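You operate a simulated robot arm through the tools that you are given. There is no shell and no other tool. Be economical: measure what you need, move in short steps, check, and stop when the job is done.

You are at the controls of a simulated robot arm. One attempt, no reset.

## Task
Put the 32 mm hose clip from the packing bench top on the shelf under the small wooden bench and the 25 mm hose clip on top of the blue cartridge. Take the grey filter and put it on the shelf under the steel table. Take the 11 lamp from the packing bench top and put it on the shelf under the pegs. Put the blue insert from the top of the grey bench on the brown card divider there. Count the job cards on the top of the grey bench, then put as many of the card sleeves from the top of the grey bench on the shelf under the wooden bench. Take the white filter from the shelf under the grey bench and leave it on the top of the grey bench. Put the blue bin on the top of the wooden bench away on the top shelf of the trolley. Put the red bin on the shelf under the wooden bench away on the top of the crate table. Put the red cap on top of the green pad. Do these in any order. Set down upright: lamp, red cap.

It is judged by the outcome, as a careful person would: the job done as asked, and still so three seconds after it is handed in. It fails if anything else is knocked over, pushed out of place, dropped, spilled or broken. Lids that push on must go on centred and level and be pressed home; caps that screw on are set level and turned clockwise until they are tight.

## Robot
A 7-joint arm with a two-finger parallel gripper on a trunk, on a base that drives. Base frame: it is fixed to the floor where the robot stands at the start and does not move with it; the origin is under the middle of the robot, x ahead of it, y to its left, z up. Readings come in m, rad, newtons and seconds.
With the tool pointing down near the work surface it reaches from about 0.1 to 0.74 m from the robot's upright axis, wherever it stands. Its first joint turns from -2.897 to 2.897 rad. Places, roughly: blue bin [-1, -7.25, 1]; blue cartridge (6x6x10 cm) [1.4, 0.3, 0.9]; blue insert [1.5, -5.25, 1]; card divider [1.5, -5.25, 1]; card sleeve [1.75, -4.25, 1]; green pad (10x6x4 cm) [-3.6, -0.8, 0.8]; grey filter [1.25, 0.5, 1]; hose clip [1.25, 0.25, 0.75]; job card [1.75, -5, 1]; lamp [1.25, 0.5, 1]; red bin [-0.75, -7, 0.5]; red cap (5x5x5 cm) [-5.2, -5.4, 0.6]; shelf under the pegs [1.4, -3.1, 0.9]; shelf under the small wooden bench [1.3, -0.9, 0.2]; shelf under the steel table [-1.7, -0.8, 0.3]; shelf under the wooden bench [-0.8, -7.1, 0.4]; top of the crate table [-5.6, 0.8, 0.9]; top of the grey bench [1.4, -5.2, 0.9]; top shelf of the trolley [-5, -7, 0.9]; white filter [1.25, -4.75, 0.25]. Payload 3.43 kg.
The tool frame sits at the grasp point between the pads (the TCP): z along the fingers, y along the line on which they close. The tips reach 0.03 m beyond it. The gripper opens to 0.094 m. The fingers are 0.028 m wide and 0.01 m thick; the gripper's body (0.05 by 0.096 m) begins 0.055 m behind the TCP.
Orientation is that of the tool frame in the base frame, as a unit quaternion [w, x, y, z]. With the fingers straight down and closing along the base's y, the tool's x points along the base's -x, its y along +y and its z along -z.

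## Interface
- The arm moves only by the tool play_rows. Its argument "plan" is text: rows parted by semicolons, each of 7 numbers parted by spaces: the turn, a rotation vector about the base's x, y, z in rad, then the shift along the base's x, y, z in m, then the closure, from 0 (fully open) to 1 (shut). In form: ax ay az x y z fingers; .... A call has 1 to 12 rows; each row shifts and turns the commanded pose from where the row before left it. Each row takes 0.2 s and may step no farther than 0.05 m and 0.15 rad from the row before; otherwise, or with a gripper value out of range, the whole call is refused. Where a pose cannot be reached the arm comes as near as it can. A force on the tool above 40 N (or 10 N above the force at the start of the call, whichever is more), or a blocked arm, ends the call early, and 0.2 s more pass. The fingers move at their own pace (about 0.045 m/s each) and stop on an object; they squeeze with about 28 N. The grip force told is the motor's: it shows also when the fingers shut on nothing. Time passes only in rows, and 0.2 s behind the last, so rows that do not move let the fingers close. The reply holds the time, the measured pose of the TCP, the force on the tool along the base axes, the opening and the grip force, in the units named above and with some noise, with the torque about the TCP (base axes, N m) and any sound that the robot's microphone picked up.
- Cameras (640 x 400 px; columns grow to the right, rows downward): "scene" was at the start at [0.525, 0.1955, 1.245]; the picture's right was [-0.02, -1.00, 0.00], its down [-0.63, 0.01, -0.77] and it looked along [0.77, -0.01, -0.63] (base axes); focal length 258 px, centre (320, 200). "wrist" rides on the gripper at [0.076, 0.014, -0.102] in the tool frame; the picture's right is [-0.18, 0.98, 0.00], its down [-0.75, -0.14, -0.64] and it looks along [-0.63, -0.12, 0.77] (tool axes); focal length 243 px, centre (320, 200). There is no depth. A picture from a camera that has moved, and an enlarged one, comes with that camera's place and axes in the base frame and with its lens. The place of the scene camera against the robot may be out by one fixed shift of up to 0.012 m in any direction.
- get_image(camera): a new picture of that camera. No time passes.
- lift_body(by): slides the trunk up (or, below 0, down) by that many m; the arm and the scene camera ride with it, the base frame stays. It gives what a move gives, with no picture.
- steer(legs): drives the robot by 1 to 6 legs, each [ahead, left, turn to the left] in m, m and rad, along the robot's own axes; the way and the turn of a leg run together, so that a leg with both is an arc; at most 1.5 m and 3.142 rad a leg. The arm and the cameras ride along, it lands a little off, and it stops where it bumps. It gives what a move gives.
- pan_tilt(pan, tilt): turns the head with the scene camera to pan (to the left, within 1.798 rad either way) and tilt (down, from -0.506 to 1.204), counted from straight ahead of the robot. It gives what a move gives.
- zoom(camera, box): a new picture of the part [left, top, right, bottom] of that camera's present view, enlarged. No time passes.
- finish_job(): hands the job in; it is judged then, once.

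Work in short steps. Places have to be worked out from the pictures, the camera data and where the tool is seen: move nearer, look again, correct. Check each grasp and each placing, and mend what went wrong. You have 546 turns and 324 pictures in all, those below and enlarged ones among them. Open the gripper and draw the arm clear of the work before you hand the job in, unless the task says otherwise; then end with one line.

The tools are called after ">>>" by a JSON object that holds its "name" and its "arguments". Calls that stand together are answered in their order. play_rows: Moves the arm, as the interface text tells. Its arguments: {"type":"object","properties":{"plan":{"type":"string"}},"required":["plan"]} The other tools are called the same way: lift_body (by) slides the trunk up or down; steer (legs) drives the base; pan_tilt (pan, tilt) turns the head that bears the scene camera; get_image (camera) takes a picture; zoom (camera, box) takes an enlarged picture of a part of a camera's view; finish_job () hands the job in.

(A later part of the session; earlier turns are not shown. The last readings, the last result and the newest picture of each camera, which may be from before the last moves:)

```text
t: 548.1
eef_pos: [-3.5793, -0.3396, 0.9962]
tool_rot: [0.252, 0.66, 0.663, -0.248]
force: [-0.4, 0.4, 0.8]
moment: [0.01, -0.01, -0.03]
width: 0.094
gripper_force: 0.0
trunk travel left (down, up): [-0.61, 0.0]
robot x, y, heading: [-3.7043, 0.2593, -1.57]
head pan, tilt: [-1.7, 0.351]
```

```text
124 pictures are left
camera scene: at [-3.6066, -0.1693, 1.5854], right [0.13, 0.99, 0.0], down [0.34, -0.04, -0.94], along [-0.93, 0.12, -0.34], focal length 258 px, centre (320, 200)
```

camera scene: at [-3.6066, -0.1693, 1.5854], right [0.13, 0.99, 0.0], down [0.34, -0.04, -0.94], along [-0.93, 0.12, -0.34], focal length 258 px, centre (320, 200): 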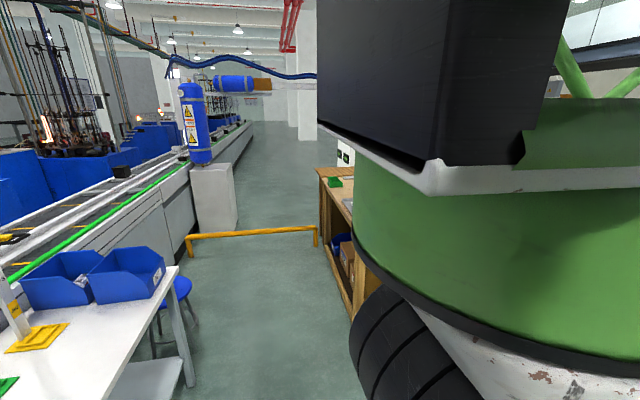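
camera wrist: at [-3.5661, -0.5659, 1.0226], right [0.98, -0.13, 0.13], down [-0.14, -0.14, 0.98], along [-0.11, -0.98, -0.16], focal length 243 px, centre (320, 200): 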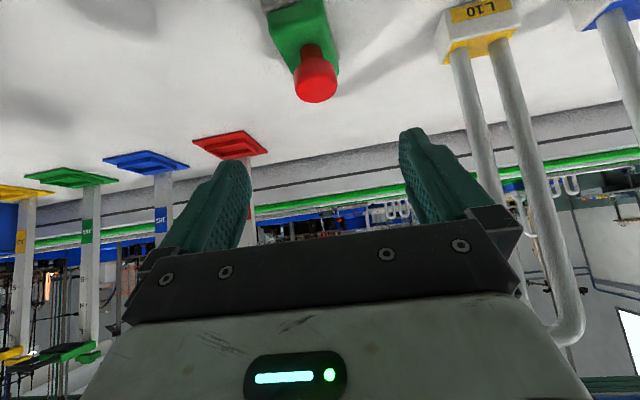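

Going back for the grey filter: make the tool vertical again, turn to face +x and drive east.

>>> {"name": "play_rows", "arguments": {"plan": "0.14 0 0 0 0 0.02 0;0.14 0 0 0 0 0.02 0;0.14 0 0 0 0 0.02 0;0.14 0 0 0 0 0.02 0;0.14 0 0 0 0 0.02 0"}}

>>> {"name": "steer", "arguments": {"legs": [[0, 0, 1.57], [1.45, 0.1, 0], [1.4, 0, 0], [0.4, 0, 0]]}}

>>> {"name": "pan_tilt", "arguments": {"pan": 0.0, "tilt": 0.6}}

>>> {"name": "get_image", "arguments": {"camera": "scene"}}

```text
t: 549.5
eef_pos: [-3.5631, -0.3032, 1.0594]
tool_rot: [0.018, 0.666, 0.745, -0.036]
force: [0.1, -0.1, 0.1]
moment: [-0.04, -0.01, 0.0]
width: 0.0942
gripper_force: 0.1
out of reach, approached as far as the arm can: row 3, 4
trunk travel left (down, up): [-0.61, 0.0]
robot x, y, heading: [-3.7074, 0.2598, -1.573]
head pan, tilt: [-1.7, 0.351]
stopped in row 5: the arm was blocked; the commanded pose is now the measured one
```

```text
t: 569.1
eef_pos: [0.1008, 0.4074, 1.0605]
tool_rot: [0.037, -0.04, 0.998, -0.013]
force: [1.3, 0.4, 0.7]
moment: [0.0, -0.03, 0.01]
width: 0.0941
gripper_force: 0.1
trunk travel left (down, up): [-0.61, 0.0]
robot x, y, heading: [-0.469, 0.2846, -0.03]
head pan, tilt: [-1.7, 0.351]
```

```text
t: 570.8
eef_pos: [0.1002, 0.4063, 1.0608]
tool_rot: [0.036, -0.039, 0.998, -0.014]
force: [-0.1, 0.1, 0.0]
moment: [-0.01, 0.02, 0.01]
width: 0.094
gripper_force: 0.0
trunk travel left (down, up): [-0.61, 0.0]
robot x, y, heading: [-0.4675, 0.2795, -0.028]
head pan, tilt: [0.0, 0.6]
```

```text
123 pictures are left
camera scene: at [0.0651, 0.4625, 1.5626], right [-0.03, -1.0, 0.0], down [-0.56, 0.02, -0.83], along [0.82, -0.03, -0.56], focal length 258 px, centre (320, 200)
```

scene: 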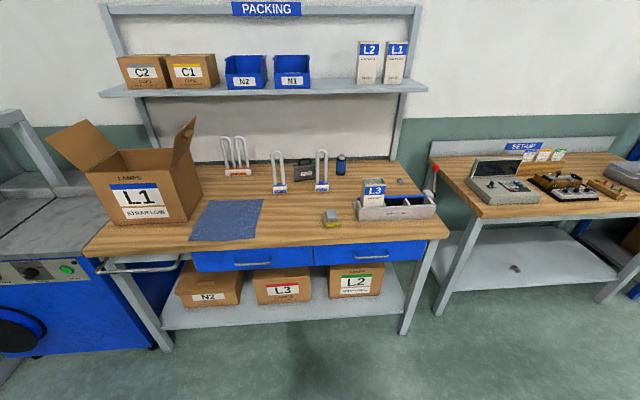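

The bench is as left. I'll stretch the arm forward again and straighten the tool.

>>> {"name": "play_rows", "arguments": {"plan": "0.004 0.01 -0.01 0.045 0 0 0;0.004 0.01 -0.01 0.045 0 0 0;0.004 0.01 -0.01 0.045 0 0 0;0.004 0.01 -0.01 0.045 0 0 0;0.004 0.01 -0.01 0.045 0 0 0;0.004 0.01 -0.01 0.045 0 0 0;0.004 0.01 -0.01 0.045 0 0 0"}}

>>> {"name": "zoom", "arguments": {"camera": "scene", "box": [260, 130, 360, 200]}}

>>> {"name": "get_image", "arguments": {"camera": "scene"}}

```text
t: 572.4
eef_pos: [0.4139, 0.4076, 1.0597]
tool_rot: [0.002, -0.004, 1.0, 0.0]
force: [-0.5, 0.3, -1.1]
moment: [0.05, 0.01, 0.01]
width: 0.094
gripper_force: 0.1
trunk travel left (down, up): [-0.61, 0.0]
robot x, y, heading: [-0.4688, 0.2811, -0.029]
head pan, tilt: [0.0, 0.6]
```

```text
5.71 times, centred on (310, 165) of scene
camera zoom: at [0.0652, 0.4626, 1.5625], right [-0.03, -1.0, 0.0], down [-0.56, 0.02, -0.82], along [0.82, -0.03, -0.57], focal length 1477 px, centre (377, 400)
```

zoom: 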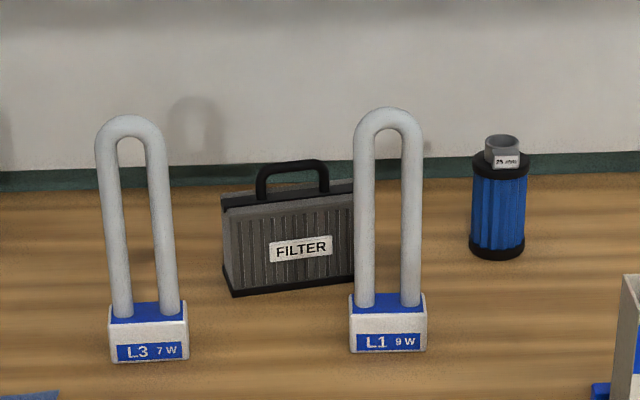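

```text
121 pictures are left
camera scene: at [0.0652, 0.4626, 1.5625], right [-0.03, -1.0, 0.0], down [-0.56, 0.02, -0.82], along [0.82, -0.03, -0.57], focal length 258 px, centre (320, 200)
```

scene: 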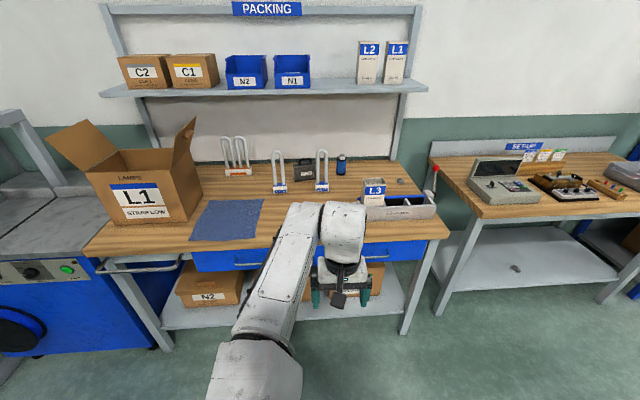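

The filter is yawed about 15°. I'll yaw the tool −75° so the fingers close across its thickness, then approach between L1 and L3.

>>> {"name": "play_rows", "arguments": {"plan": "0 0 -0.131 0.01 0 0 0.2;0 0 -0.131 0.01 0 0 0.2;0 0 -0.131 0.01 0 0 0.2;0 0 -0.131 0.01 0 0 0.2;0 0 -0.131 0.01 0 0 0.2;0 0 -0.131 0.01 0 0 0.2;0 0 -0.131 0.01 0 0 0.2;0 0 -0.131 0.01 0 0 0.2;0 0 -0.131 0.01 0 0 0.2;0 0 -0.131 0.01 0 0 0.2"}}

>>> {"name": "steer", "arguments": {"legs": [[0.4, 0.1, 0.028]]}}

>>> {"name": "get_image", "arguments": {"camera": "scene"}}

>>> {"name": "get_image", "arguments": {"camera": "wrist"}}

```text
t: 574.6
eef_pos: [0.5153, 0.4085, 1.0612]
tool_rot: [0.001, 0.606, 0.796, -0.001]
force: [0.4, -0.2, 0.2]
moment: [0.01, 0.01, 0.03]
width: 0.0754
gripper_force: 0.0
trunk travel left (down, up): [-0.61, 0.0]
robot x, y, heading: [-0.4709, 0.2801, -0.029]
head pan, tilt: [0.0, 0.6]
```

```text
t: 577.2
eef_pos: [0.9133, 0.5292, 1.0607]
tool_rot: [0.002, 0.595, 0.804, -0.001]
force: [0.3, 0.6, -0.7]
moment: [-0.01, 0.02, 0.0]
width: 0.0751
gripper_force: 0.0
trunk travel left (down, up): [-0.61, 0.0]
robot x, y, heading: [-0.0627, 0.378, -0.003]
head pan, tilt: [0.0, 0.6]
```

```text
120 pictures are left
camera scene: at [0.4635, 0.5719, 1.5625], right [0.0, -1.0, 0.0], down [-0.57, 0.0, -0.82], along [0.82, 0.0, -0.57], focal length 258 px, centre (320, 200)
```

scene: 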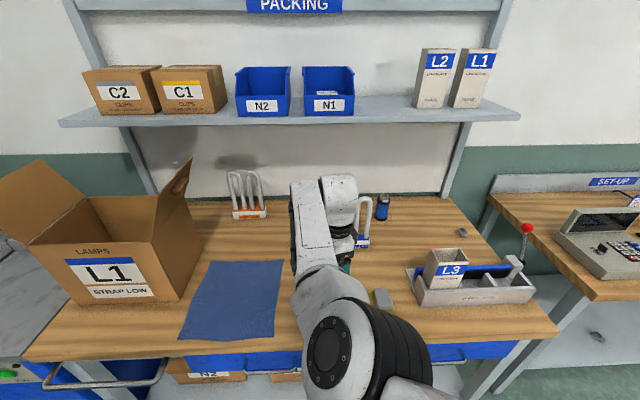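

```text
119 pictures are left
camera wrist: at [0.9048, 0.607, 1.1624], right [0.99, 0.11, 0.0], down [0.09, -0.76, 0.64], along [0.07, -0.64, -0.76], focal length 243 px, centre (320, 200)
```

wrist: 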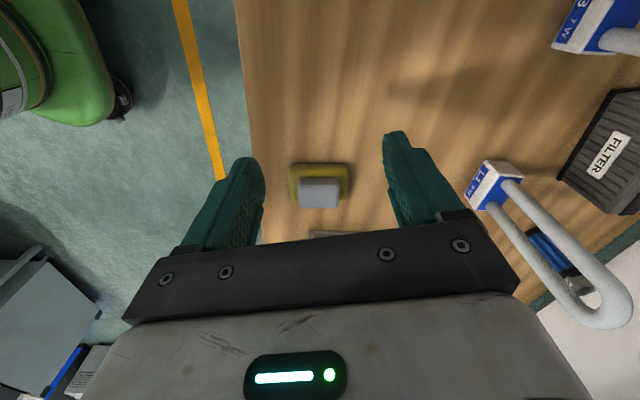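

The camera looks along the hand's left side. I'll lower to z=1.02 (under the shelf, over the filter handle at 0.97), and drive in.

>>> {"name": "play_rows", "arguments": {"plan": "0 0 0 0 -0.01 -0.02 0.2;0 0 0 0 -0.01 -0.02 0.2"}}

>>> {"name": "steer", "arguments": {"legs": [[0.3, 0, 0.0]]}}

>>> {"name": "get_image", "arguments": {"camera": "scene"}}

>>> {"name": "get_image", "arguments": {"camera": "wrist"}}

```text
t: 577.8
eef_pos: [0.9145, 0.5107, 1.0198]
tool_rot: [0.002, 0.594, 0.805, 0.0]
force: [0.1, -0.2, 0.1]
moment: [0.01, 0.03, -0.05]
width: 0.0754
gripper_force: 0.0
trunk travel left (down, up): [-0.61, 0.0]
robot x, y, heading: [-0.0649, 0.378, 0.0]
head pan, tilt: [0.0, 0.6]
```

```text
t: 579.9
eef_pos: [1.2164, 0.5092, 1.0201]
tool_rot: [0.002, 0.594, 0.805, 0.0]
force: [0.4, 0.0, -0.2]
moment: [-0.04, 0.03, 0.0]
width: 0.0751
gripper_force: 0.0
trunk travel left (down, up): [-0.61, 0.0]
robot x, y, heading: [0.238, 0.3747, -0.001]
head pan, tilt: [0.0, 0.6]
```

```text
118 pictures are left
camera scene: at [0.7649, 0.571, 1.5625], right [0.0, -1.0, 0.0], down [-0.57, 0.0, -0.82], along [0.82, 0.0, -0.57], focal length 258 px, centre (320, 200)
```

scene: 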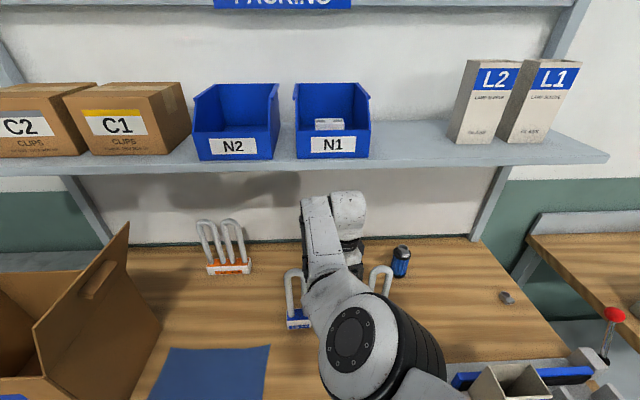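

```text
117 pictures are left
camera wrist: at [1.2065, 0.586, 1.1219], right [0.99, 0.11, 0.0], down [0.09, -0.76, 0.64], along [0.07, -0.64, -0.76], focal length 243 px, centre (320, 200)
```

wrist: 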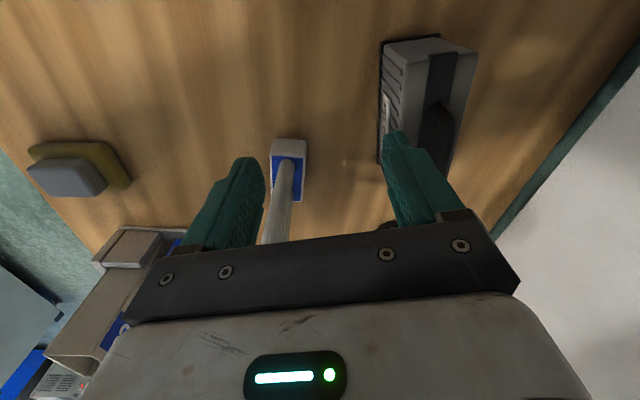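

The filter's left end is at about (1.295,0.568); centre ≈(1.31,0.51). Driving 0.09 more and rechecking.

>>> {"name": "steer", "arguments": {"legs": [[0.09, 0, 0.0]]}}

>>> {"name": "get_image", "arguments": {"camera": "wrist"}}

```text
t: 581.0
eef_pos: [1.3067, 0.509, 1.0191]
tool_rot: [0.001, 0.594, 0.805, -0.001]
force: [-0.8, 0.3, 0.7]
moment: [-0.02, 0.07, 0.06]
width: 0.0751
gripper_force: 0.1
trunk travel left (down, up): [-0.61, 0.0]
robot x, y, heading: [0.3256, 0.3784, -0.003]
head pan, tilt: [0.0, 0.6]
```

```text
116 pictures are left
camera wrist: at [1.2977, 0.586, 1.1219], right [0.99, 0.11, 0.0], down [0.09, -0.76, 0.64], along [0.07, -0.64, -0.76], focal length 243 px, centre (320, 200)
```

wrist: 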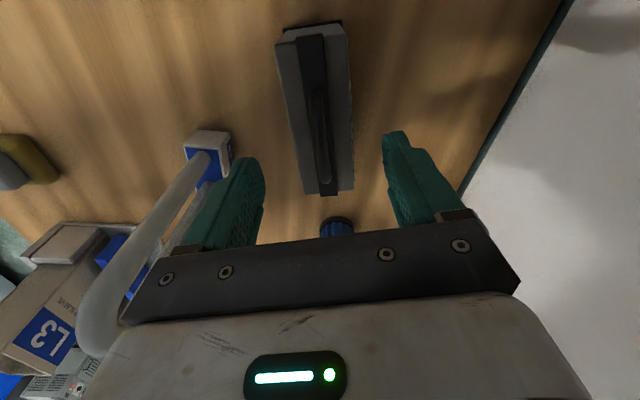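

Filter centre (1.3075,0.505), yaw 12.4° vs. tool 17°. Fine-turn −4.6°, descend to 0.935 and close.

>>> {"name": "play_rows", "arguments": {"plan": "0 0 -0.08 0.001 -0.004 -0.02 0.2;0 0 0 0 0 -0.03 0.2;0 0 0 0 0 -0.034 0.2"}}

>>> {"name": "get_image", "arguments": {"camera": "wrist"}}

```text
t: 581.8
eef_pos: [1.2954, 0.5027, 0.9445]
tool_rot: [0.002, 0.626, 0.78, -0.001]
force: [-0.2, -1.2, 0.0]
moment: [0.0, 0.0, -0.02]
width: 0.075
gripper_force: 0.2
out of reach, approached as far as the arm can: row 3
trunk travel left (down, up): [-0.61, 0.0]
robot x, y, heading: [0.3264, 0.3722, -0.005]
head pan, tilt: [0.0, 0.6]
```

```text
115 pictures are left
camera wrist: at [1.2925, 0.5803, 1.0475], right [1.0, 0.03, 0.0], down [0.02, -0.76, 0.64], along [0.02, -0.64, -0.76], focal length 243 px, centre (320, 200)
```

wrist: 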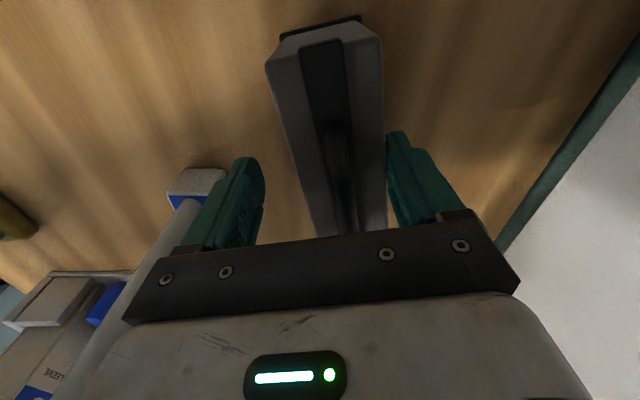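

Slightly out of reach at the last row. I'll move up 1 cm, drive 0.03 nearer and re-centre.

>>> {"name": "play_rows", "arguments": {"plan": "0 0 0 0 0 0.03 0.1;0 0 0 0 0 0.02 0.1"}}

>>> {"name": "steer", "arguments": {"legs": [[0.05, 0, 0.0]]}}

>>> {"name": "play_rows", "arguments": {"plan": "0 0 0 -0.02 0.002 0 0.1;0 0 0 -0.018 0 0 0.1"}}

>>> {"name": "get_image", "arguments": {"camera": "wrist"}}

```text
t: 582.4
eef_pos: [1.2945, 0.5013, 0.9952]
tool_rot: [0.001, 0.626, 0.78, 0.0]
force: [-0.7, -0.3, 0.5]
moment: [-0.02, -0.03, 0.02]
width: 0.0843
gripper_force: 0.1
trunk travel left (down, up): [-0.61, 0.0]
robot x, y, heading: [0.3243, 0.3755, -0.003]
head pan, tilt: [0.0, 0.6]
```

```text
t: 583.3
eef_pos: [1.3458, 0.5028, 0.996]
tool_rot: [0.002, 0.626, 0.78, 0.0]
force: [-0.3, 0.2, -0.7]
moment: [0.03, -0.01, -0.01]
width: 0.0844
gripper_force: 0.0
trunk travel left (down, up): [-0.61, 0.0]
robot x, y, heading: [0.3778, 0.3815, -0.002]
head pan, tilt: [0.0, 0.6]
```

```text
t: 583.9
eef_pos: [1.3066, 0.5049, 0.9948]
tool_rot: [0.002, 0.626, 0.78, -0.001]
force: [-0.9, -0.3, -0.5]
moment: [0.0, 0.01, 0.0]
width: 0.0847
gripper_force: 0.1
trunk travel left (down, up): [-0.61, 0.0]
robot x, y, heading: [0.3783, 0.3744, -0.002]
head pan, tilt: [0.0, 0.6]
```

```text
114 pictures are left
camera wrist: at [1.3043, 0.5816, 1.0966], right [1.0, 0.03, 0.0], down [0.02, -0.76, 0.64], along [0.02, -0.64, -0.76], focal length 243 px, centre (320, 200)
```

wrist: 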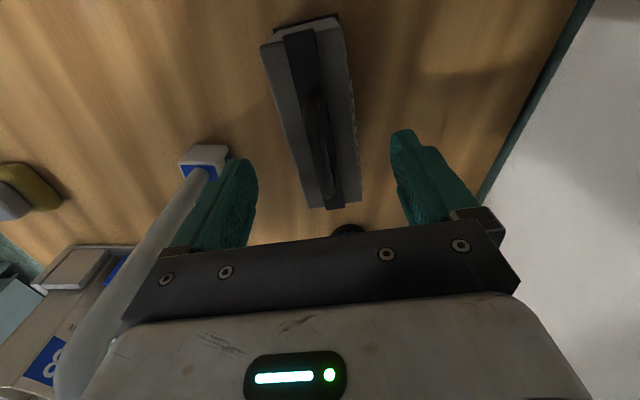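

Centred and parallel. Descending 6 cm and closing.

>>> {"name": "play_rows", "arguments": {"plan": "0 0 0 0.003 -0.001 -0.03 0.1;0 0 0 0 0 -0.03 0.1;0 0 0 0 0 0 0.5;0 0 0 0 0 0 1;0 0 0 0 0 0 1;0 0 0 0 0 0 1"}}

>>> {"name": "get_image", "arguments": {"camera": "wrist"}}

```text
t: 585.3
eef_pos: [1.3113, 0.5034, 0.9334]
tool_rot: [0.003, 0.626, 0.78, -0.001]
force: [-0.6, -0.7, 0.4]
moment: [-0.04, -0.06, 0.04]
width: 0.0539
gripper_force: 28.1
trunk travel left (down, up): [-0.61, 0.0]
robot x, y, heading: [0.3778, 0.373, -0.002]
head pan, tilt: [0.0, 0.6]
```

```text
113 pictures are left
camera wrist: at [1.308, 0.581, 1.0362], right [1.0, 0.03, 0.0], down [0.02, -0.76, 0.64], along [0.02, -0.64, -0.76], focal length 243 px, centre (320, 200)
```

wrist: 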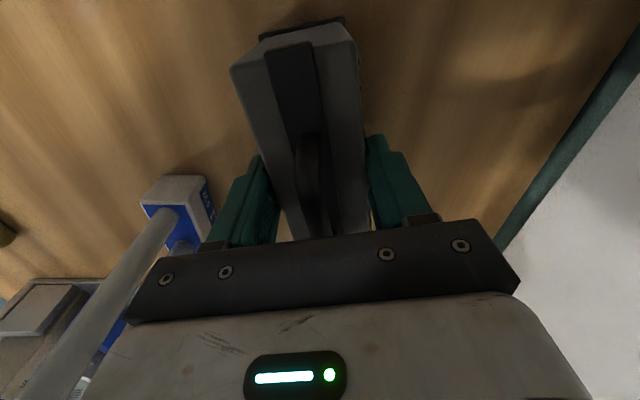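

Gripped. Lift 7.5 cm, then turn the filter lengthwise in place so it passes easily between lamps L1 and L3.

>>> {"name": "play_rows", "arguments": {"plan": "0 0 0 0 0.005 0.025 1;0 0 0 0 0.005 0.025 1;0 0 0 0 0.005 0.025 1"}}

>>> {"name": "play_rows", "arguments": {"plan": "0 0 0.135 -0.002 0 0 1;0 0 0.135 -0.002 0 0 1;0 0 0.135 -0.002 0 0 1;0 0 0.135 -0.002 0 0 1;0 0 0.135 0 0 0 1;0 0 0.135 0 0 0 1;0 0 0.135 0 0 0 1;0 0 0.135 0 0 0 1;0 0 0.135 0 0 0 1;0 0 0.135 0 0 0 1"}}

>>> {"name": "get_image", "arguments": {"camera": "wrist"}}

>>> {"name": "get_image", "arguments": {"camera": "scene"}}

```text
t: 586.1
eef_pos: [1.3097, 0.5178, 1.0094]
tool_rot: [0.002, 0.626, 0.78, -0.001]
force: [0.1, -0.4, -1.2]
moment: [-0.02, -0.02, -0.02]
width: 0.054
gripper_force: 27.8
trunk travel left (down, up): [-0.61, 0.0]
robot x, y, heading: [0.3771, 0.3761, -0.006]
head pan, tilt: [0.0, 0.6]
```

```text
t: 588.3
eef_pos: [1.3032, 0.5186, 1.0105]
tool_rot: [0.003, 0.001, 1.0, 0.001]
force: [-0.2, 0.0, -1.7]
moment: [0.03, -0.01, -0.01]
width: 0.0542
gripper_force: 28.7
trunk travel left (down, up): [-0.61, 0.0]
robot x, y, heading: [0.3795, 0.3733, 0.002]
head pan, tilt: [0.0, 0.6]
```

```text
112 pictures are left
camera wrist: at [1.2257, 0.532, 1.1123], right [0.18, 0.98, 0.0], down [0.75, -0.14, 0.64], along [0.63, -0.12, -0.76], focal length 243 px, centre (320, 200)
```

wrist: 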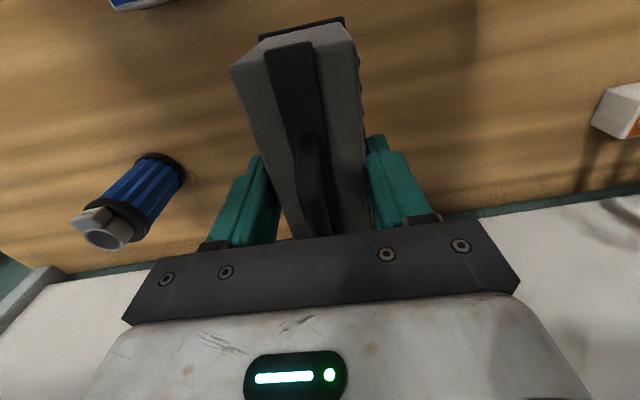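

```text
111 pictures are left
camera scene: at [0.9068, 0.5708, 1.5625], right [0.0, -1.0, 0.0], down [-0.57, 0.0, -0.82], along [0.82, 0.0, -0.57], focal length 258 px, centre (320, 200)
```

scene: 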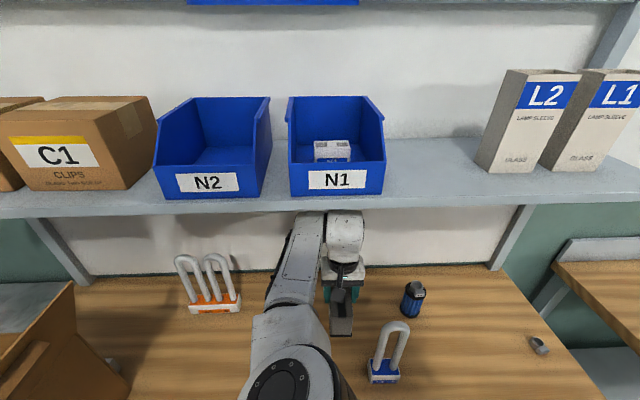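

Now lengthwise. Backing straight out (the filter passes between L1 and L3).

>>> {"name": "steer", "arguments": {"legs": [[-0.3, 0, 0]]}}

>>> {"name": "get_image", "arguments": {"camera": "scene"}}

```text
t: 590.3
eef_pos: [1.0017, 0.5175, 1.0101]
tool_rot: [0.002, 0.001, 1.0, 0.001]
force: [0.1, -0.8, -1.9]
moment: [0.03, -0.01, 0.0]
width: 0.0538
gripper_force: 27.9
trunk travel left (down, up): [-0.61, 0.0]
robot x, y, heading: [0.0811, 0.3782, -0.002]
head pan, tilt: [0.0, 0.6]
```

```text
110 pictures are left
camera scene: at [0.6062, 0.5714, 1.5625], right [0.0, -1.0, 0.0], down [-0.57, 0.0, -0.82], along [0.82, 0.0, -0.57], focal length 258 px, centre (320, 200)
```

scene: 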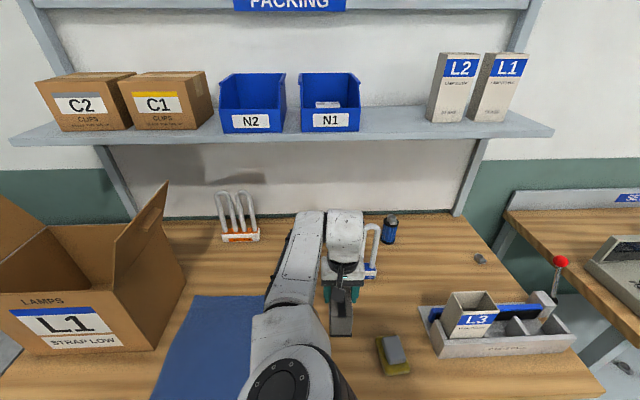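

>>> {"name": "steer", "arguments": {"legs": [[-0.6, 0, 0]]}}

>>> {"name": "get_image", "arguments": {"camera": "scene"}}

```text
t: 593.7
eef_pos: [0.4062, 0.5186, 1.0099]
tool_rot: [0.002, 0.003, 1.0, 0.002]
force: [0.5, 0.1, -2.4]
moment: [0.01, -0.02, 0.01]
width: 0.0539
gripper_force: 29.0
trunk travel left (down, up): [-0.61, 0.0]
robot x, y, heading: [-0.5198, 0.3782, 0.0]
head pan, tilt: [0.0, 0.6]
```

```text
109 pictures are left
camera scene: at [0.01, 0.5719, 1.5625], right [0.0, -1.0, 0.0], down [-0.57, 0.0, -0.82], along [0.82, 0.0, -0.57], focal length 258 px, centre (320, 200)
```

scene: 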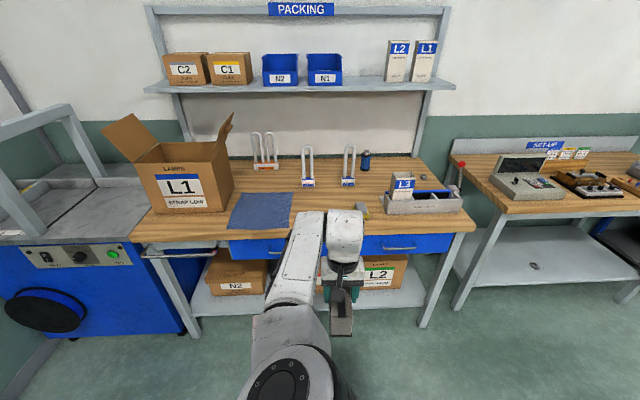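

All lamps undisturbed. Now to the steel table: turn right, step back north and sidestep west, then look at its shelf.

>>> {"name": "steer", "arguments": {"legs": [[-0.2, 0, -1.57], [-0.35, 0, 0], [0, -1.0, 0]]}}

>>> {"name": "pan_tilt", "arguments": {"pan": -0.2, "tilt": 0.6}}

>>> {"name": "get_image", "arguments": {"camera": "scene"}}

```text
t: 604.6
eef_pos: [-1.5128, -0.0511, 1.0102]
tool_rot: [0.002, 0.715, 0.7, 0.0]
force: [0.6, 0.0, -1.9]
moment: [-0.01, -0.01, 0.03]
width: 0.0537
gripper_force: 27.8
trunk travel left (down, up): [-0.61, 0.0]
robot x, y, heading: [-1.6351, 0.8763, -1.591]
head pan, tilt: [0.0, 0.6]
cut short: leg 1
```

```text
t: 605.3
eef_pos: [-1.5121, -0.0523, 1.0108]
tool_rot: [0.001, 0.715, 0.699, 0.001]
force: [0.0, -0.4, -1.2]
moment: [-0.03, 0.04, 0.0]
width: 0.0541
gripper_force: 28.0
trunk travel left (down, up): [-0.61, 0.0]
robot x, y, heading: [-1.6363, 0.8719, -1.59]
head pan, tilt: [-0.201, 0.6]
```

```text
108 pictures are left
camera scene: at [-1.4739, 0.3442, 1.5625], right [-0.98, 0.22, 0.0], down [0.12, 0.55, -0.82], along [-0.18, -0.8, -0.57], focal length 258 px, centre (320, 200)
```

scene: 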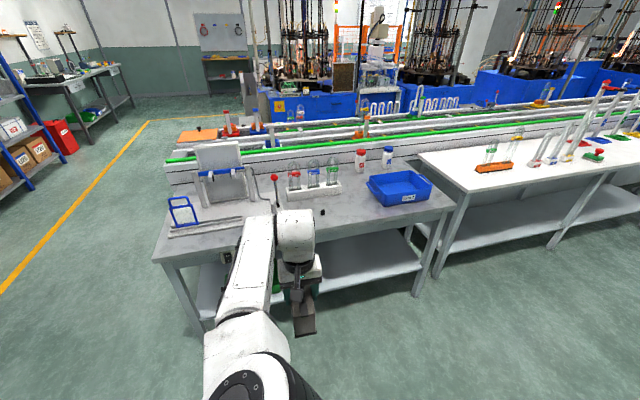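

Leg 1 was reported cut short; I'll check the surroundings for anything touched.

>>> {"name": "pan_tilt", "arguments": {"pan": 1.6, "tilt": 0.35}}

>>> {"name": "get_image", "arguments": {"camera": "scene"}}

```text
t: 607.1
eef_pos: [-1.5128, -0.0513, 1.0098]
tool_rot: [0.002, 0.715, 0.699, 0.0]
force: [-0.8, 0.6, -0.5]
moment: [-0.01, 0.01, 0.01]
width: 0.0539
gripper_force: 28.3
trunk travel left (down, up): [-0.61, 0.0]
robot x, y, heading: [-1.6377, 0.8717, -1.594]
head pan, tilt: [1.6, 0.351]
```

```text
107 pictures are left
camera scene: at [-1.3614, 0.4311, 1.5853], right [0.01, -1.0, 0.0], down [-0.34, 0.0, -0.94], along [0.94, 0.01, -0.34], focal length 258 px, centre (320, 200)
```

scene: 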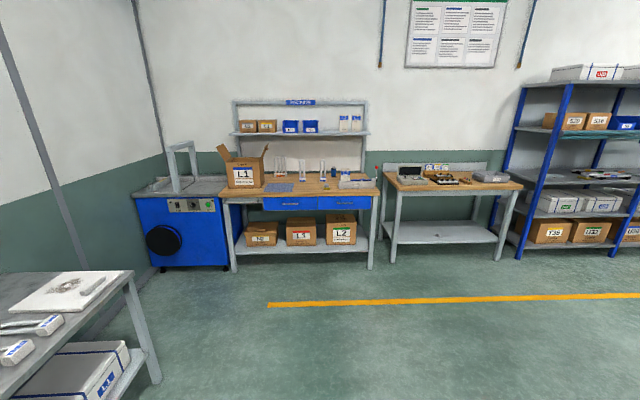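

Nothing was disturbed. The steel table's front edge is y≈−0.43, x −1.03…−2.3. I'll sidestep to its right part, lower the trunk and look at the shelf.

>>> {"name": "steer", "arguments": {"legs": [[0, -0.3, 0.022]]}}

>>> {"name": "lift_body", "arguments": {"by": -0.4}}

>>> {"name": "pan_tilt", "arguments": {"pan": 0.25, "tilt": 0.5}}

>>> {"name": "get_image", "arguments": {"camera": "scene"}}

```text
t: 609.2
eef_pos: [-1.7937, -0.0458, 1.0098]
tool_rot: [0.001, 0.708, 0.707, -0.001]
force: [-0.7, -0.3, -0.5]
moment: [0.02, 0.0, 0.01]
width: 0.0541
gripper_force: 28.0
trunk travel left (down, up): [-0.61, 0.0]
robot x, y, heading: [-1.9344, 0.8754, -1.573]
head pan, tilt: [1.6, 0.351]
```

```text
t: 613.0
eef_pos: [-1.7939, -0.0455, 0.6105]
tool_rot: [0.002, 0.708, 0.706, 0.0]
force: [-0.3, 0.2, -1.4]
moment: [-0.01, 0.0, 0.03]
width: 0.054
gripper_force: 28.1
trunk travel left (down, up): [-0.21, 0.4]
robot x, y, heading: [-1.9369, 0.8797, -1.569]
head pan, tilt: [1.6, 0.351]
```

```text
t: 614.5
eef_pos: [-1.7931, -0.0456, 0.61]
tool_rot: [0.002, 0.707, 0.707, 0.0]
force: [-0.4, 0.1, -1.4]
moment: [-0.02, 0.02, 0.01]
width: 0.0542
gripper_force: 27.8
trunk travel left (down, up): [-0.21, 0.4]
robot x, y, heading: [-1.9367, 0.8784, -1.573]
head pan, tilt: [0.25, 0.499]
```

```text
106 pictures are left
camera scene: at [-1.7231, 0.3496, 1.1716], right [-0.97, -0.25, 0.0], down [-0.12, 0.46, -0.88], along [0.22, -0.85, -0.48], focal length 258 px, centre (320, 200)
```

scene: 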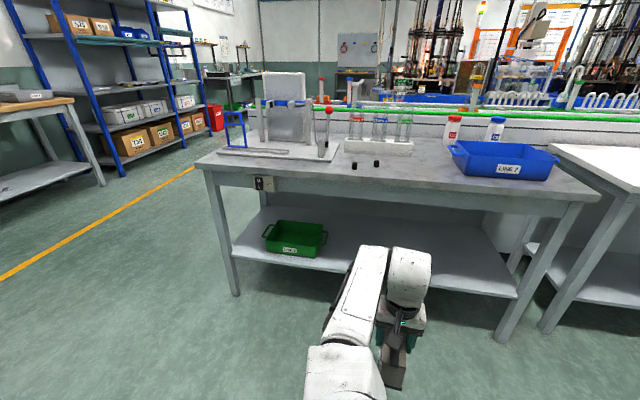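

The shelf's right part is empty (a green tray is at the left). I'll lower the hand to 0.49 and move closer to measure the shelf height with the wrist camera.

>>> {"name": "play_rows", "arguments": {"plan": "0 0 0 0 0 -0.04 1;0 0 0 0 0 -0.04 1;0 0 0 0 0 -0.04 1"}}

>>> {"name": "steer", "arguments": {"legs": [[0.25, 0, 0]]}}

>>> {"name": "get_image", "arguments": {"camera": "wrist"}}

>>> {"name": "get_image", "arguments": {"camera": "scene"}}

```text
t: 615.3
eef_pos: [-1.7928, -0.0463, 0.4906]
tool_rot: [0.004, 0.708, 0.706, -0.002]
force: [-0.2, 0.5, -1.9]
moment: [-0.01, 0.04, 0.02]
width: 0.054
gripper_force: 28.1
trunk travel left (down, up): [-0.21, 0.4]
robot x, y, heading: [-1.9339, 0.8804, -1.571]
head pan, tilt: [0.25, 0.499]
```

```text
t: 617.1
eef_pos: [-1.7958, -0.2995, 0.4896]
tool_rot: [0.002, 0.708, 0.706, -0.002]
force: [0.7, 0.3, -1.3]
moment: [-0.01, 0.0, 0.03]
width: 0.0541
gripper_force: 28.4
trunk travel left (down, up): [-0.21, 0.4]
robot x, y, heading: [-1.9381, 0.6251, -1.575]
head pan, tilt: [0.25, 0.499]
```

```text
105 pictures are left
camera wrist: at [-1.7814, -0.2237, 0.5921], right [0.98, -0.19, 0.0], down [-0.14, -0.75, 0.64], along [-0.12, -0.63, -0.76], focal length 243 px, centre (320, 200)
```

wrist: 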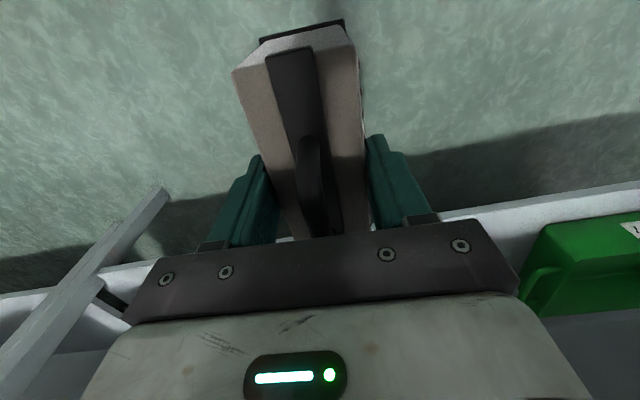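

```text
104 pictures are left
camera scene: at [-1.7244, 0.0961, 1.1716], right [-0.97, -0.24, 0.0], down [-0.12, 0.46, -0.88], along [0.21, -0.85, -0.48], focal length 258 px, centre (320, 200)
```

scene: 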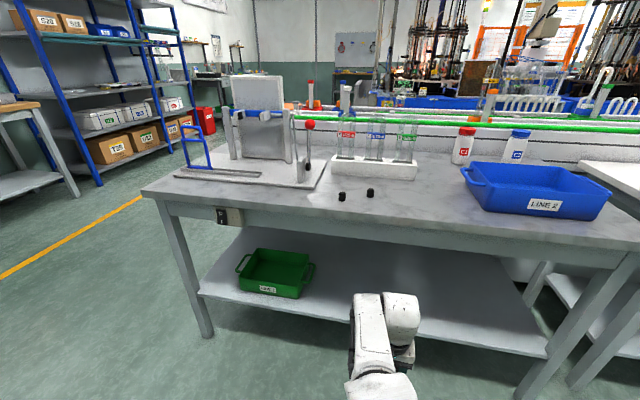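

The shelf is around z≈0.3. I'll lower 2 cm more and drive in so the filter is well over the shelf.

>>> {"name": "play_rows", "arguments": {"plan": "0 0 0 0 0 -0.03 1"}}

>>> {"name": "steer", "arguments": {"legs": [[0.25, 0, 0]]}}

>>> {"name": "get_image", "arguments": {"camera": "wrist"}}

```text
t: 617.5
eef_pos: [-1.7941, -0.2982, 0.4599]
tool_rot: [0.003, 0.707, 0.707, 0.0]
force: [1.2, -0.4, -1.1]
moment: [-0.02, 0.09, 0.01]
width: 0.0539
gripper_force: 28.4
trunk travel left (down, up): [-0.21, 0.4]
robot x, y, heading: [-1.9404, 0.6271, -1.569]
head pan, tilt: [0.25, 0.499]
```

```text
t: 619.3
eef_pos: [-1.7945, -0.5392, 0.4469]
tool_rot: [-0.006, 0.707, 0.708, 0.005]
force: [0.0, 0.0, -1.5]
moment: [0.01, -0.03, -0.01]
width: 0.054
gripper_force: 28.1
trunk travel left (down, up): [-0.21, 0.4]
robot x, y, heading: [-1.9373, 0.3771, -1.571]
head pan, tilt: [0.25, 0.499]
```

```text
103 pictures are left
camera wrist: at [-1.7808, -0.4654, 0.5511], right [0.98, -0.18, 0.0], down [-0.14, -0.76, 0.63], along [-0.12, -0.62, -0.78], focal length 243 px, centre (320, 200)
```

wrist: 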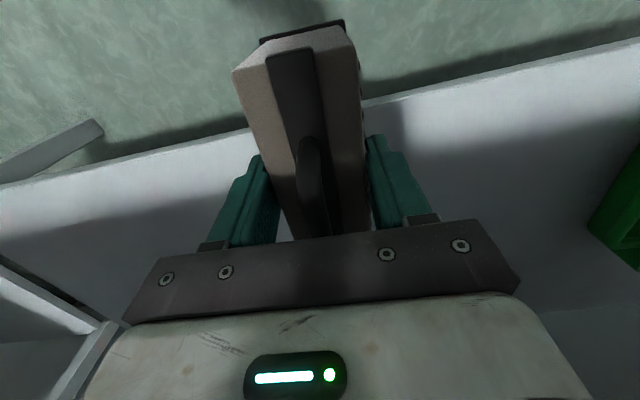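

The TCP got pressed down 1.3 cm, so the forearm is touching the table edge. Backing out and lowering the trunk fully.

>>> {"name": "steer", "arguments": {"legs": [[-0.3, 0, 0]]}}

>>> {"name": "get_image", "arguments": {"camera": "scene"}}

```text
t: 621.4
eef_pos: [-1.7951, -0.2407, 0.4487]
tool_rot: [-0.004, 0.706, 0.708, 0.005]
force: [0.6, 0.4, -1.6]
moment: [-0.01, -0.02, 0.03]
width: 0.0538
gripper_force: 27.4
trunk travel left (down, up): [-0.21, 0.4]
robot x, y, heading: [-1.9383, 0.6755, -1.577]
head pan, tilt: [0.25, 0.499]
```

```text
102 pictures are left
camera scene: at [-1.7237, 0.1438, 1.1716], right [-0.97, -0.25, 0.0], down [-0.12, 0.46, -0.88], along [0.22, -0.85, -0.48], focal length 258 px, centre (320, 200)
```

scene: 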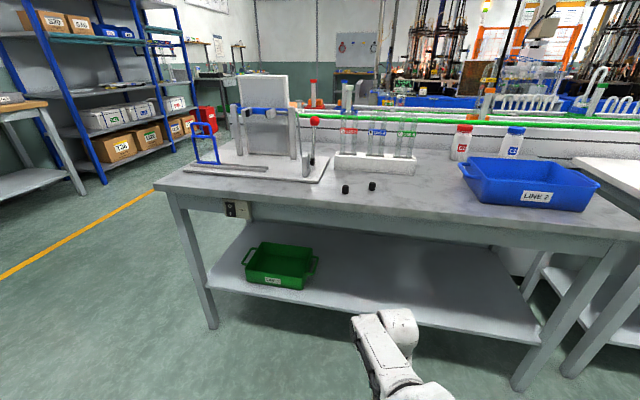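

The table is undisturbed. From the two wrist views the shelf is at z≈0.274, front edge y≈−0.56. Lower the trunk fully and set the hand at z≈0.40.

>>> {"name": "lift_body", "arguments": {"by": -0.2}}

>>> {"name": "play_rows", "arguments": {"plan": "0 0 0 0 0 0.04 1;0 0 0 0 0 0.04 1;0 0 0 0 0 0.04 1;0 0 0 0 0 0.03 1"}}

>>> {"name": "steer", "arguments": {"legs": [[0.3, 0, 0]]}}

>>> {"name": "get_image", "arguments": {"camera": "wrist"}}

>>> {"name": "get_image", "arguments": {"camera": "scene"}}

```text
t: 623.5
eef_pos: [-1.7951, -0.2407, 0.2504]
tool_rot: [-0.005, 0.707, 0.707, 0.005]
force: [0.9, 0.2, -1.7]
moment: [-0.01, -0.02, 0.02]
width: 0.0542
gripper_force: 27.9
trunk travel left (down, up): [-0.01, 0.6]
robot x, y, heading: [-1.937, 0.6714, -1.571]
head pan, tilt: [0.25, 0.499]
```

```text
t: 624.5
eef_pos: [-1.7937, -0.24, 0.3998]
tool_rot: [-0.006, 0.706, 0.708, 0.006]
force: [0.2, -0.6, -1.2]
moment: [0.01, -0.03, 0.0]
width: 0.0539
gripper_force: 27.5
trunk travel left (down, up): [-0.01, 0.6]
robot x, y, heading: [-1.9397, 0.6718, -1.571]
head pan, tilt: [0.25, 0.499]
```

```text
t: 626.6
eef_pos: [-1.7891, -0.5408, 0.4004]
tool_rot: [-0.005, 0.705, 0.709, 0.005]
force: [-0.2, -1.3, -1.5]
moment: [0.01, 0.0, 0.0]
width: 0.0541
gripper_force: 27.6
trunk travel left (down, up): [-0.01, 0.6]
robot x, y, heading: [-1.9345, 0.3689, -1.565]
head pan, tilt: [0.25, 0.499]
```

```text
101 pictures are left
camera wrist: at [-1.7762, -0.4664, 0.5035], right [0.98, -0.18, 0.0], down [-0.14, -0.76, 0.63], along [-0.11, -0.62, -0.78], focal length 243 px, centre (320, 200)
```

wrist: 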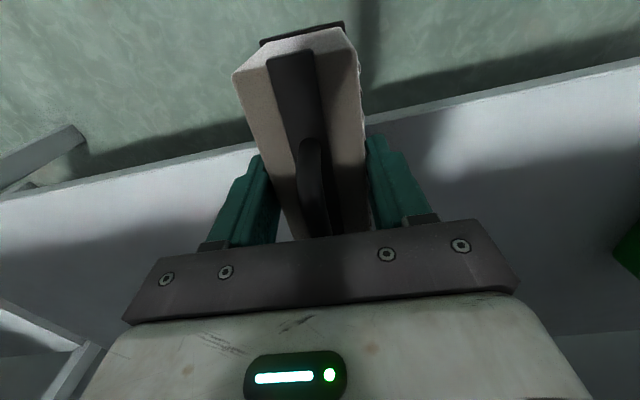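

```text
100 pictures are left
camera scene: at [-1.7208, -0.1558, 0.9716], right [-0.97, -0.25, 0.0], down [-0.12, 0.46, -0.88], along [0.22, -0.85, -0.48], focal length 258 px, centre (320, 200)
```

scene: 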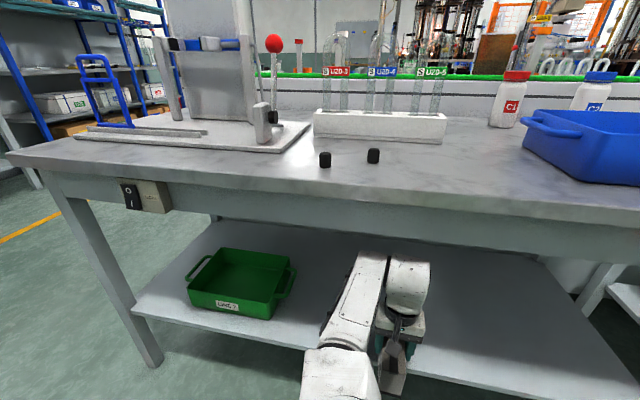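

No contact this time. Driving in 0.14 more, then lowering.

>>> {"name": "steer", "arguments": {"legs": [[0.14, 0, 0]]}}

>>> {"name": "play_rows", "arguments": {"plan": "0 0 0 0 0 -0.01 1;0 0 0 0 0 -0.01 1;0 0 0 0 0 -0.006 1;0 0 0 0 0 -0.004 1;0 0 0 0 0 -0.004 1;0 0 0 0 0 -0.003 1;0 0 0 0 0 0 1"}}

>>> {"name": "get_image", "arguments": {"camera": "wrist"}}

```text
t: 627.9
eef_pos: [-1.7897, -0.6794, 0.4009]
tool_rot: [-0.005, 0.705, 0.709, 0.004]
force: [1.0, -0.7, -1.1]
moment: [0.01, 0.0, 0.01]
width: 0.0541
gripper_force: 28.0
trunk travel left (down, up): [-0.01, 0.6]
robot x, y, heading: [-1.9368, 0.2388, -1.565]
head pan, tilt: [0.25, 0.499]
```

```text
t: 629.5
eef_pos: [-1.7908, -0.6796, 0.3646]
tool_rot: [-0.006, 0.705, 0.709, 0.004]
force: [0.1, 0.8, 23.3]
moment: [0.17, 0.06, 0.0]
width: 0.0542
gripper_force: 28.0
trunk travel left (down, up): [-0.01, 0.6]
robot x, y, heading: [-1.9388, 0.2363, -1.568]
head pan, tilt: [0.25, 0.499]
```

```text
99 pictures are left
camera wrist: at [-1.7764, -0.6053, 0.4675], right [0.98, -0.18, 0.0], down [-0.14, -0.76, 0.63], along [-0.12, -0.62, -0.78], focal length 243 px, centre (320, 200)
```

wrist: 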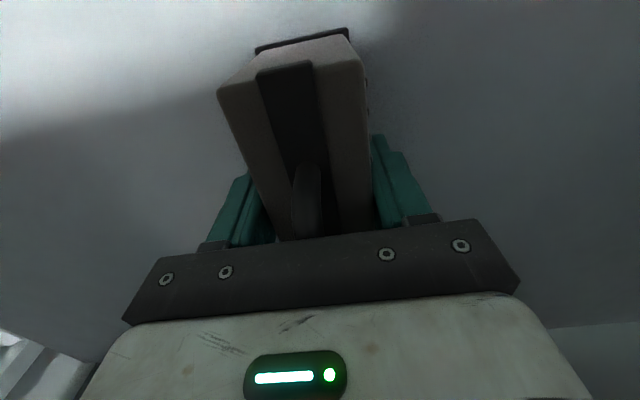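

On the shelf (23 N). Relax, open, rise 4 cm and check.

>>> {"name": "play_rows", "arguments": {"plan": "0 0 0 0 0 0.002 1;0 0 0 0 0 0 0.5;0 0 0 0 0 0 0.1;0 0 0 0 0 0 0.1;0 0 0 0 0 0.02 0.1;0 0 0 0 0 0.02 0.1;0 0 0 0 0 0.025 0.1"}}

>>> {"name": "get_image", "arguments": {"camera": "wrist"}}

```text
t: 631.1
eef_pos: [-1.7898, -0.6804, 0.4298]
tool_rot: [-0.006, 0.705, 0.709, 0.006]
force: [-0.3, 0.8, 0.8]
moment: [0.04, -0.02, 0.0]
width: 0.0846
gripper_force: 0.0
trunk travel left (down, up): [-0.01, 0.6]
robot x, y, heading: [-1.9398, 0.2356, -1.569]
head pan, tilt: [0.25, 0.499]
```

```text
98 pictures are left
camera wrist: at [-1.7761, -0.6056, 0.5334], right [0.98, -0.18, 0.0], down [-0.14, -0.76, 0.63], along [-0.11, -0.62, -0.78], focal length 243 px, centre (320, 200)
```

wrist: 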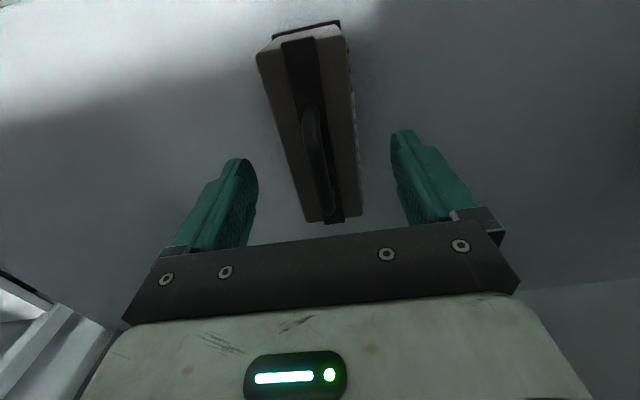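

The grey filter stands on the steel table's shelf. Backing out and driving to the grey bench for the white filter.

>>> {"name": "steer", "arguments": {"legs": [[-0.75, 0, 0]]}}

>>> {"name": "get_image", "arguments": {"camera": "scene"}}

>>> {"name": "steer", "arguments": {"legs": [[0, 1.45, 0], [0, 0.1, 0], [1.4, 0, 0], [1.4, 0, 0], [1.4, 0, 0], [0.9, 0, 0]]}}

```text
t: 635.2
eef_pos: [-1.7142, 0.0269, 0.4303]
tool_rot: [-0.006, 0.682, 0.731, 0.005]
force: [0.0, 0.1, -0.8]
moment: [0.02, -0.1, 0.01]
width: 0.0845
gripper_force: 0.0
trunk travel left (down, up): [-0.01, 0.6]
robot x, y, heading: [-1.9191, 0.9321, -1.506]
head pan, tilt: [0.25, 0.499]
```

```text
97 pictures are left
camera scene: at [-1.6688, 0.4157, 0.9714], right [-0.95, -0.31, 0.0], down [-0.15, 0.46, -0.88], along [0.27, -0.83, -0.48], focal length 258 px, centre (320, 200)
```

scene: 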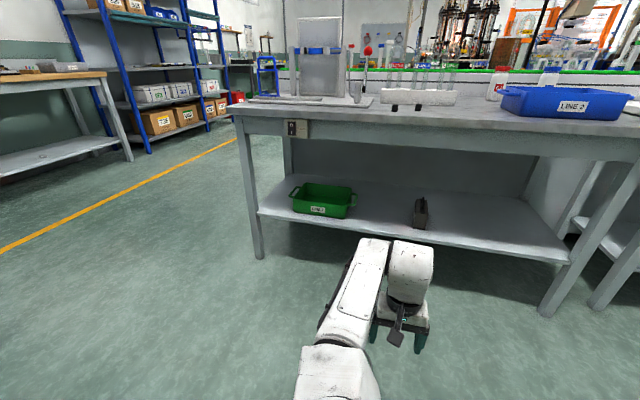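

```text
t: 638.8
eef_pos: [-1.1084, 0.0556, 0.4319]
tool_rot: [-0.006, 0.677, 0.736, 0.003]
force: [0.5, -0.4, 1.5]
moment: [-0.03, -0.05, 0.02]
width: 0.0847
gripper_force: 0.1
trunk travel left (down, up): [-0.01, 0.6]
robot x, y, heading: [-1.3225, 0.9524, -1.49]
head pan, tilt: [0.25, 0.499]
stopped in leg 1: the robot was blocked; the commanded pose is now the measured one
```

The base is touching something behind it (likely the pallet). Moving forward away from it and checking.

>>> {"name": "steer", "arguments": {"legs": [[0.35, 0, -0.08]]}}

>>> {"name": "lift_body", "arguments": {"by": 0.4}}

>>> {"name": "pan_tilt", "arguments": {"pan": -1.79, "tilt": 0.6}}

>>> {"name": "get_image", "arguments": {"camera": "scene"}}

>>> {"name": "pan_tilt", "arguments": {"pan": 1.79, "tilt": 0.6}}

>>> {"name": "get_image", "arguments": {"camera": "scene"}}

```text
t: 641.1
eef_pos: [-1.1649, -0.3112, 0.4328]
tool_rot: [-0.006, 0.706, 0.708, 0.004]
force: [0.3, -0.3, -0.1]
moment: [0.02, -0.04, 0.01]
width: 0.0845
gripper_force: 0.1
trunk travel left (down, up): [-0.01, 0.6]
robot x, y, heading: [-1.3103, 0.6031, -1.569]
head pan, tilt: [0.25, 0.499]
```

```text
t: 644.9
eef_pos: [-1.1643, -0.3106, 0.8327]
tool_rot: [-0.004, 0.706, 0.708, 0.003]
force: [0.6, 0.1, 0.2]
moment: [0.0, -0.03, 0.01]
width: 0.0845
gripper_force: 0.0
trunk travel left (down, up): [-0.41, 0.2]
robot x, y, heading: [-1.3086, 0.5991, -1.562]
head pan, tilt: [0.25, 0.499]
```

```text
t: 646.9
eef_pos: [-1.1645, -0.3095, 0.8333]
tool_rot: [-0.004, 0.705, 0.709, 0.004]
force: [0.1, -0.3, -0.7]
moment: [-0.02, 0.0, 0.01]
width: 0.0845
gripper_force: 0.2
trunk travel left (down, up): [-0.41, 0.2]
robot x, y, heading: [-1.3078, 0.602, -1.572]
head pan, tilt: [-1.791, 0.6]
```

```text
96 pictures are left
camera scene: at [-1.2028, 0.1814, 1.3626], right [0.21, 0.98, 0.0], down [0.55, -0.12, -0.83], along [-0.81, 0.18, -0.56], focal length 258 px, centre (320, 200)
```

scene: 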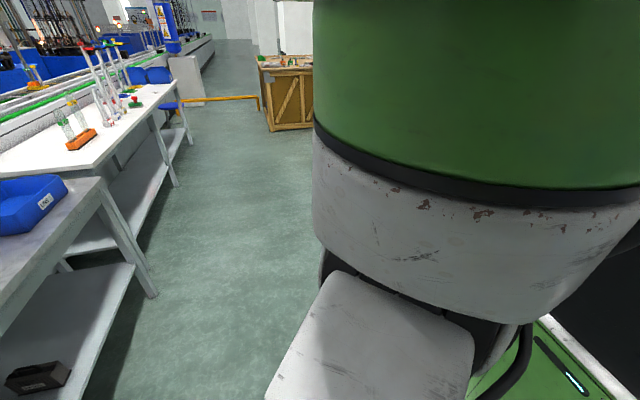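

```text
t: 649.9
eef_pos: [-1.1636, -0.3106, 0.833]
tool_rot: [-0.005, 0.706, 0.709, 0.004]
force: [-0.1, 0.7, 0.2]
moment: [0.01, 0.02, 0.0]
width: 0.0846
gripper_force: 0.1
trunk travel left (down, up): [-0.41, 0.2]
robot x, y, heading: [-1.3105, 0.6042, -1.566]
head pan, tilt: [1.791, 0.6]
```

```text
95 pictures are left
camera scene: at [-1.0303, 0.1819, 1.3625], right [0.22, -0.98, 0.0], down [-0.55, -0.12, -0.83], along [0.8, 0.18, -0.56], focal length 258 px, centre (320, 200)
```

scene: 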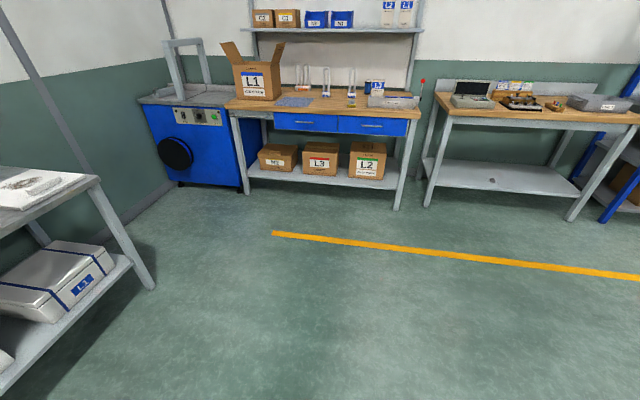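

I'll turn left to face +x and look north at the pallet.

>>> {"name": "steer", "arguments": {"legs": [[0, 0, 1.57], [0.3, -0.1, 0]]}}

>>> {"name": "pan_tilt", "arguments": {"pan": 1.79, "tilt": 0.5}}

>>> {"name": "get_image", "arguments": {"camera": "scene"}}

```text
t: 655.8
eef_pos: [-0.0941, 0.6511, 0.8319]
tool_rot: [-0.006, -0.003, 1.0, -0.001]
force: [0.5, -0.3, 0.1]
moment: [-0.02, 0.01, -0.01]
width: 0.0845
gripper_force: 0.0
trunk travel left (down, up): [-0.41, 0.2]
robot x, y, heading: [-1.0098, 0.5048, 0.001]
head pan, tilt: [1.791, 0.6]
```

```text
t: 656.5
eef_pos: [-0.0939, 0.652, 0.832]
tool_rot: [-0.005, -0.003, 1.0, -0.001]
force: [0.1, 0.6, 0.2]
moment: [0.01, -0.01, -0.02]
width: 0.0848
gripper_force: 0.0
trunk travel left (down, up): [-0.41, 0.2]
robot x, y, heading: [-1.006, 0.5057, 0.007]
head pan, tilt: [1.791, 0.499]
```

```text
94 pictures are left
camera scene: at [-0.5883, 0.7914, 1.3716], right [0.97, 0.22, 0.0], down [0.11, -0.47, -0.88], along [-0.2, 0.86, -0.48], focal length 258 px, centre (320, 200)
```

scene: 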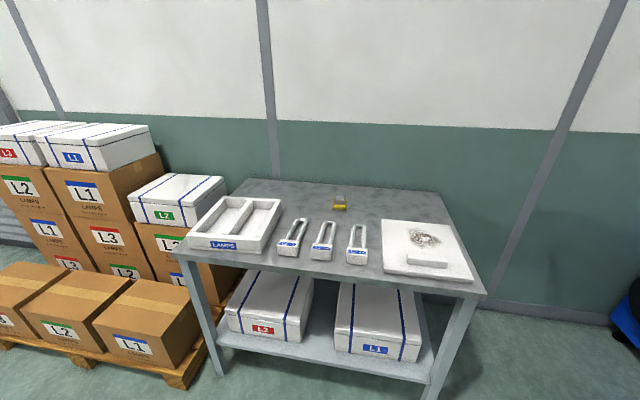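

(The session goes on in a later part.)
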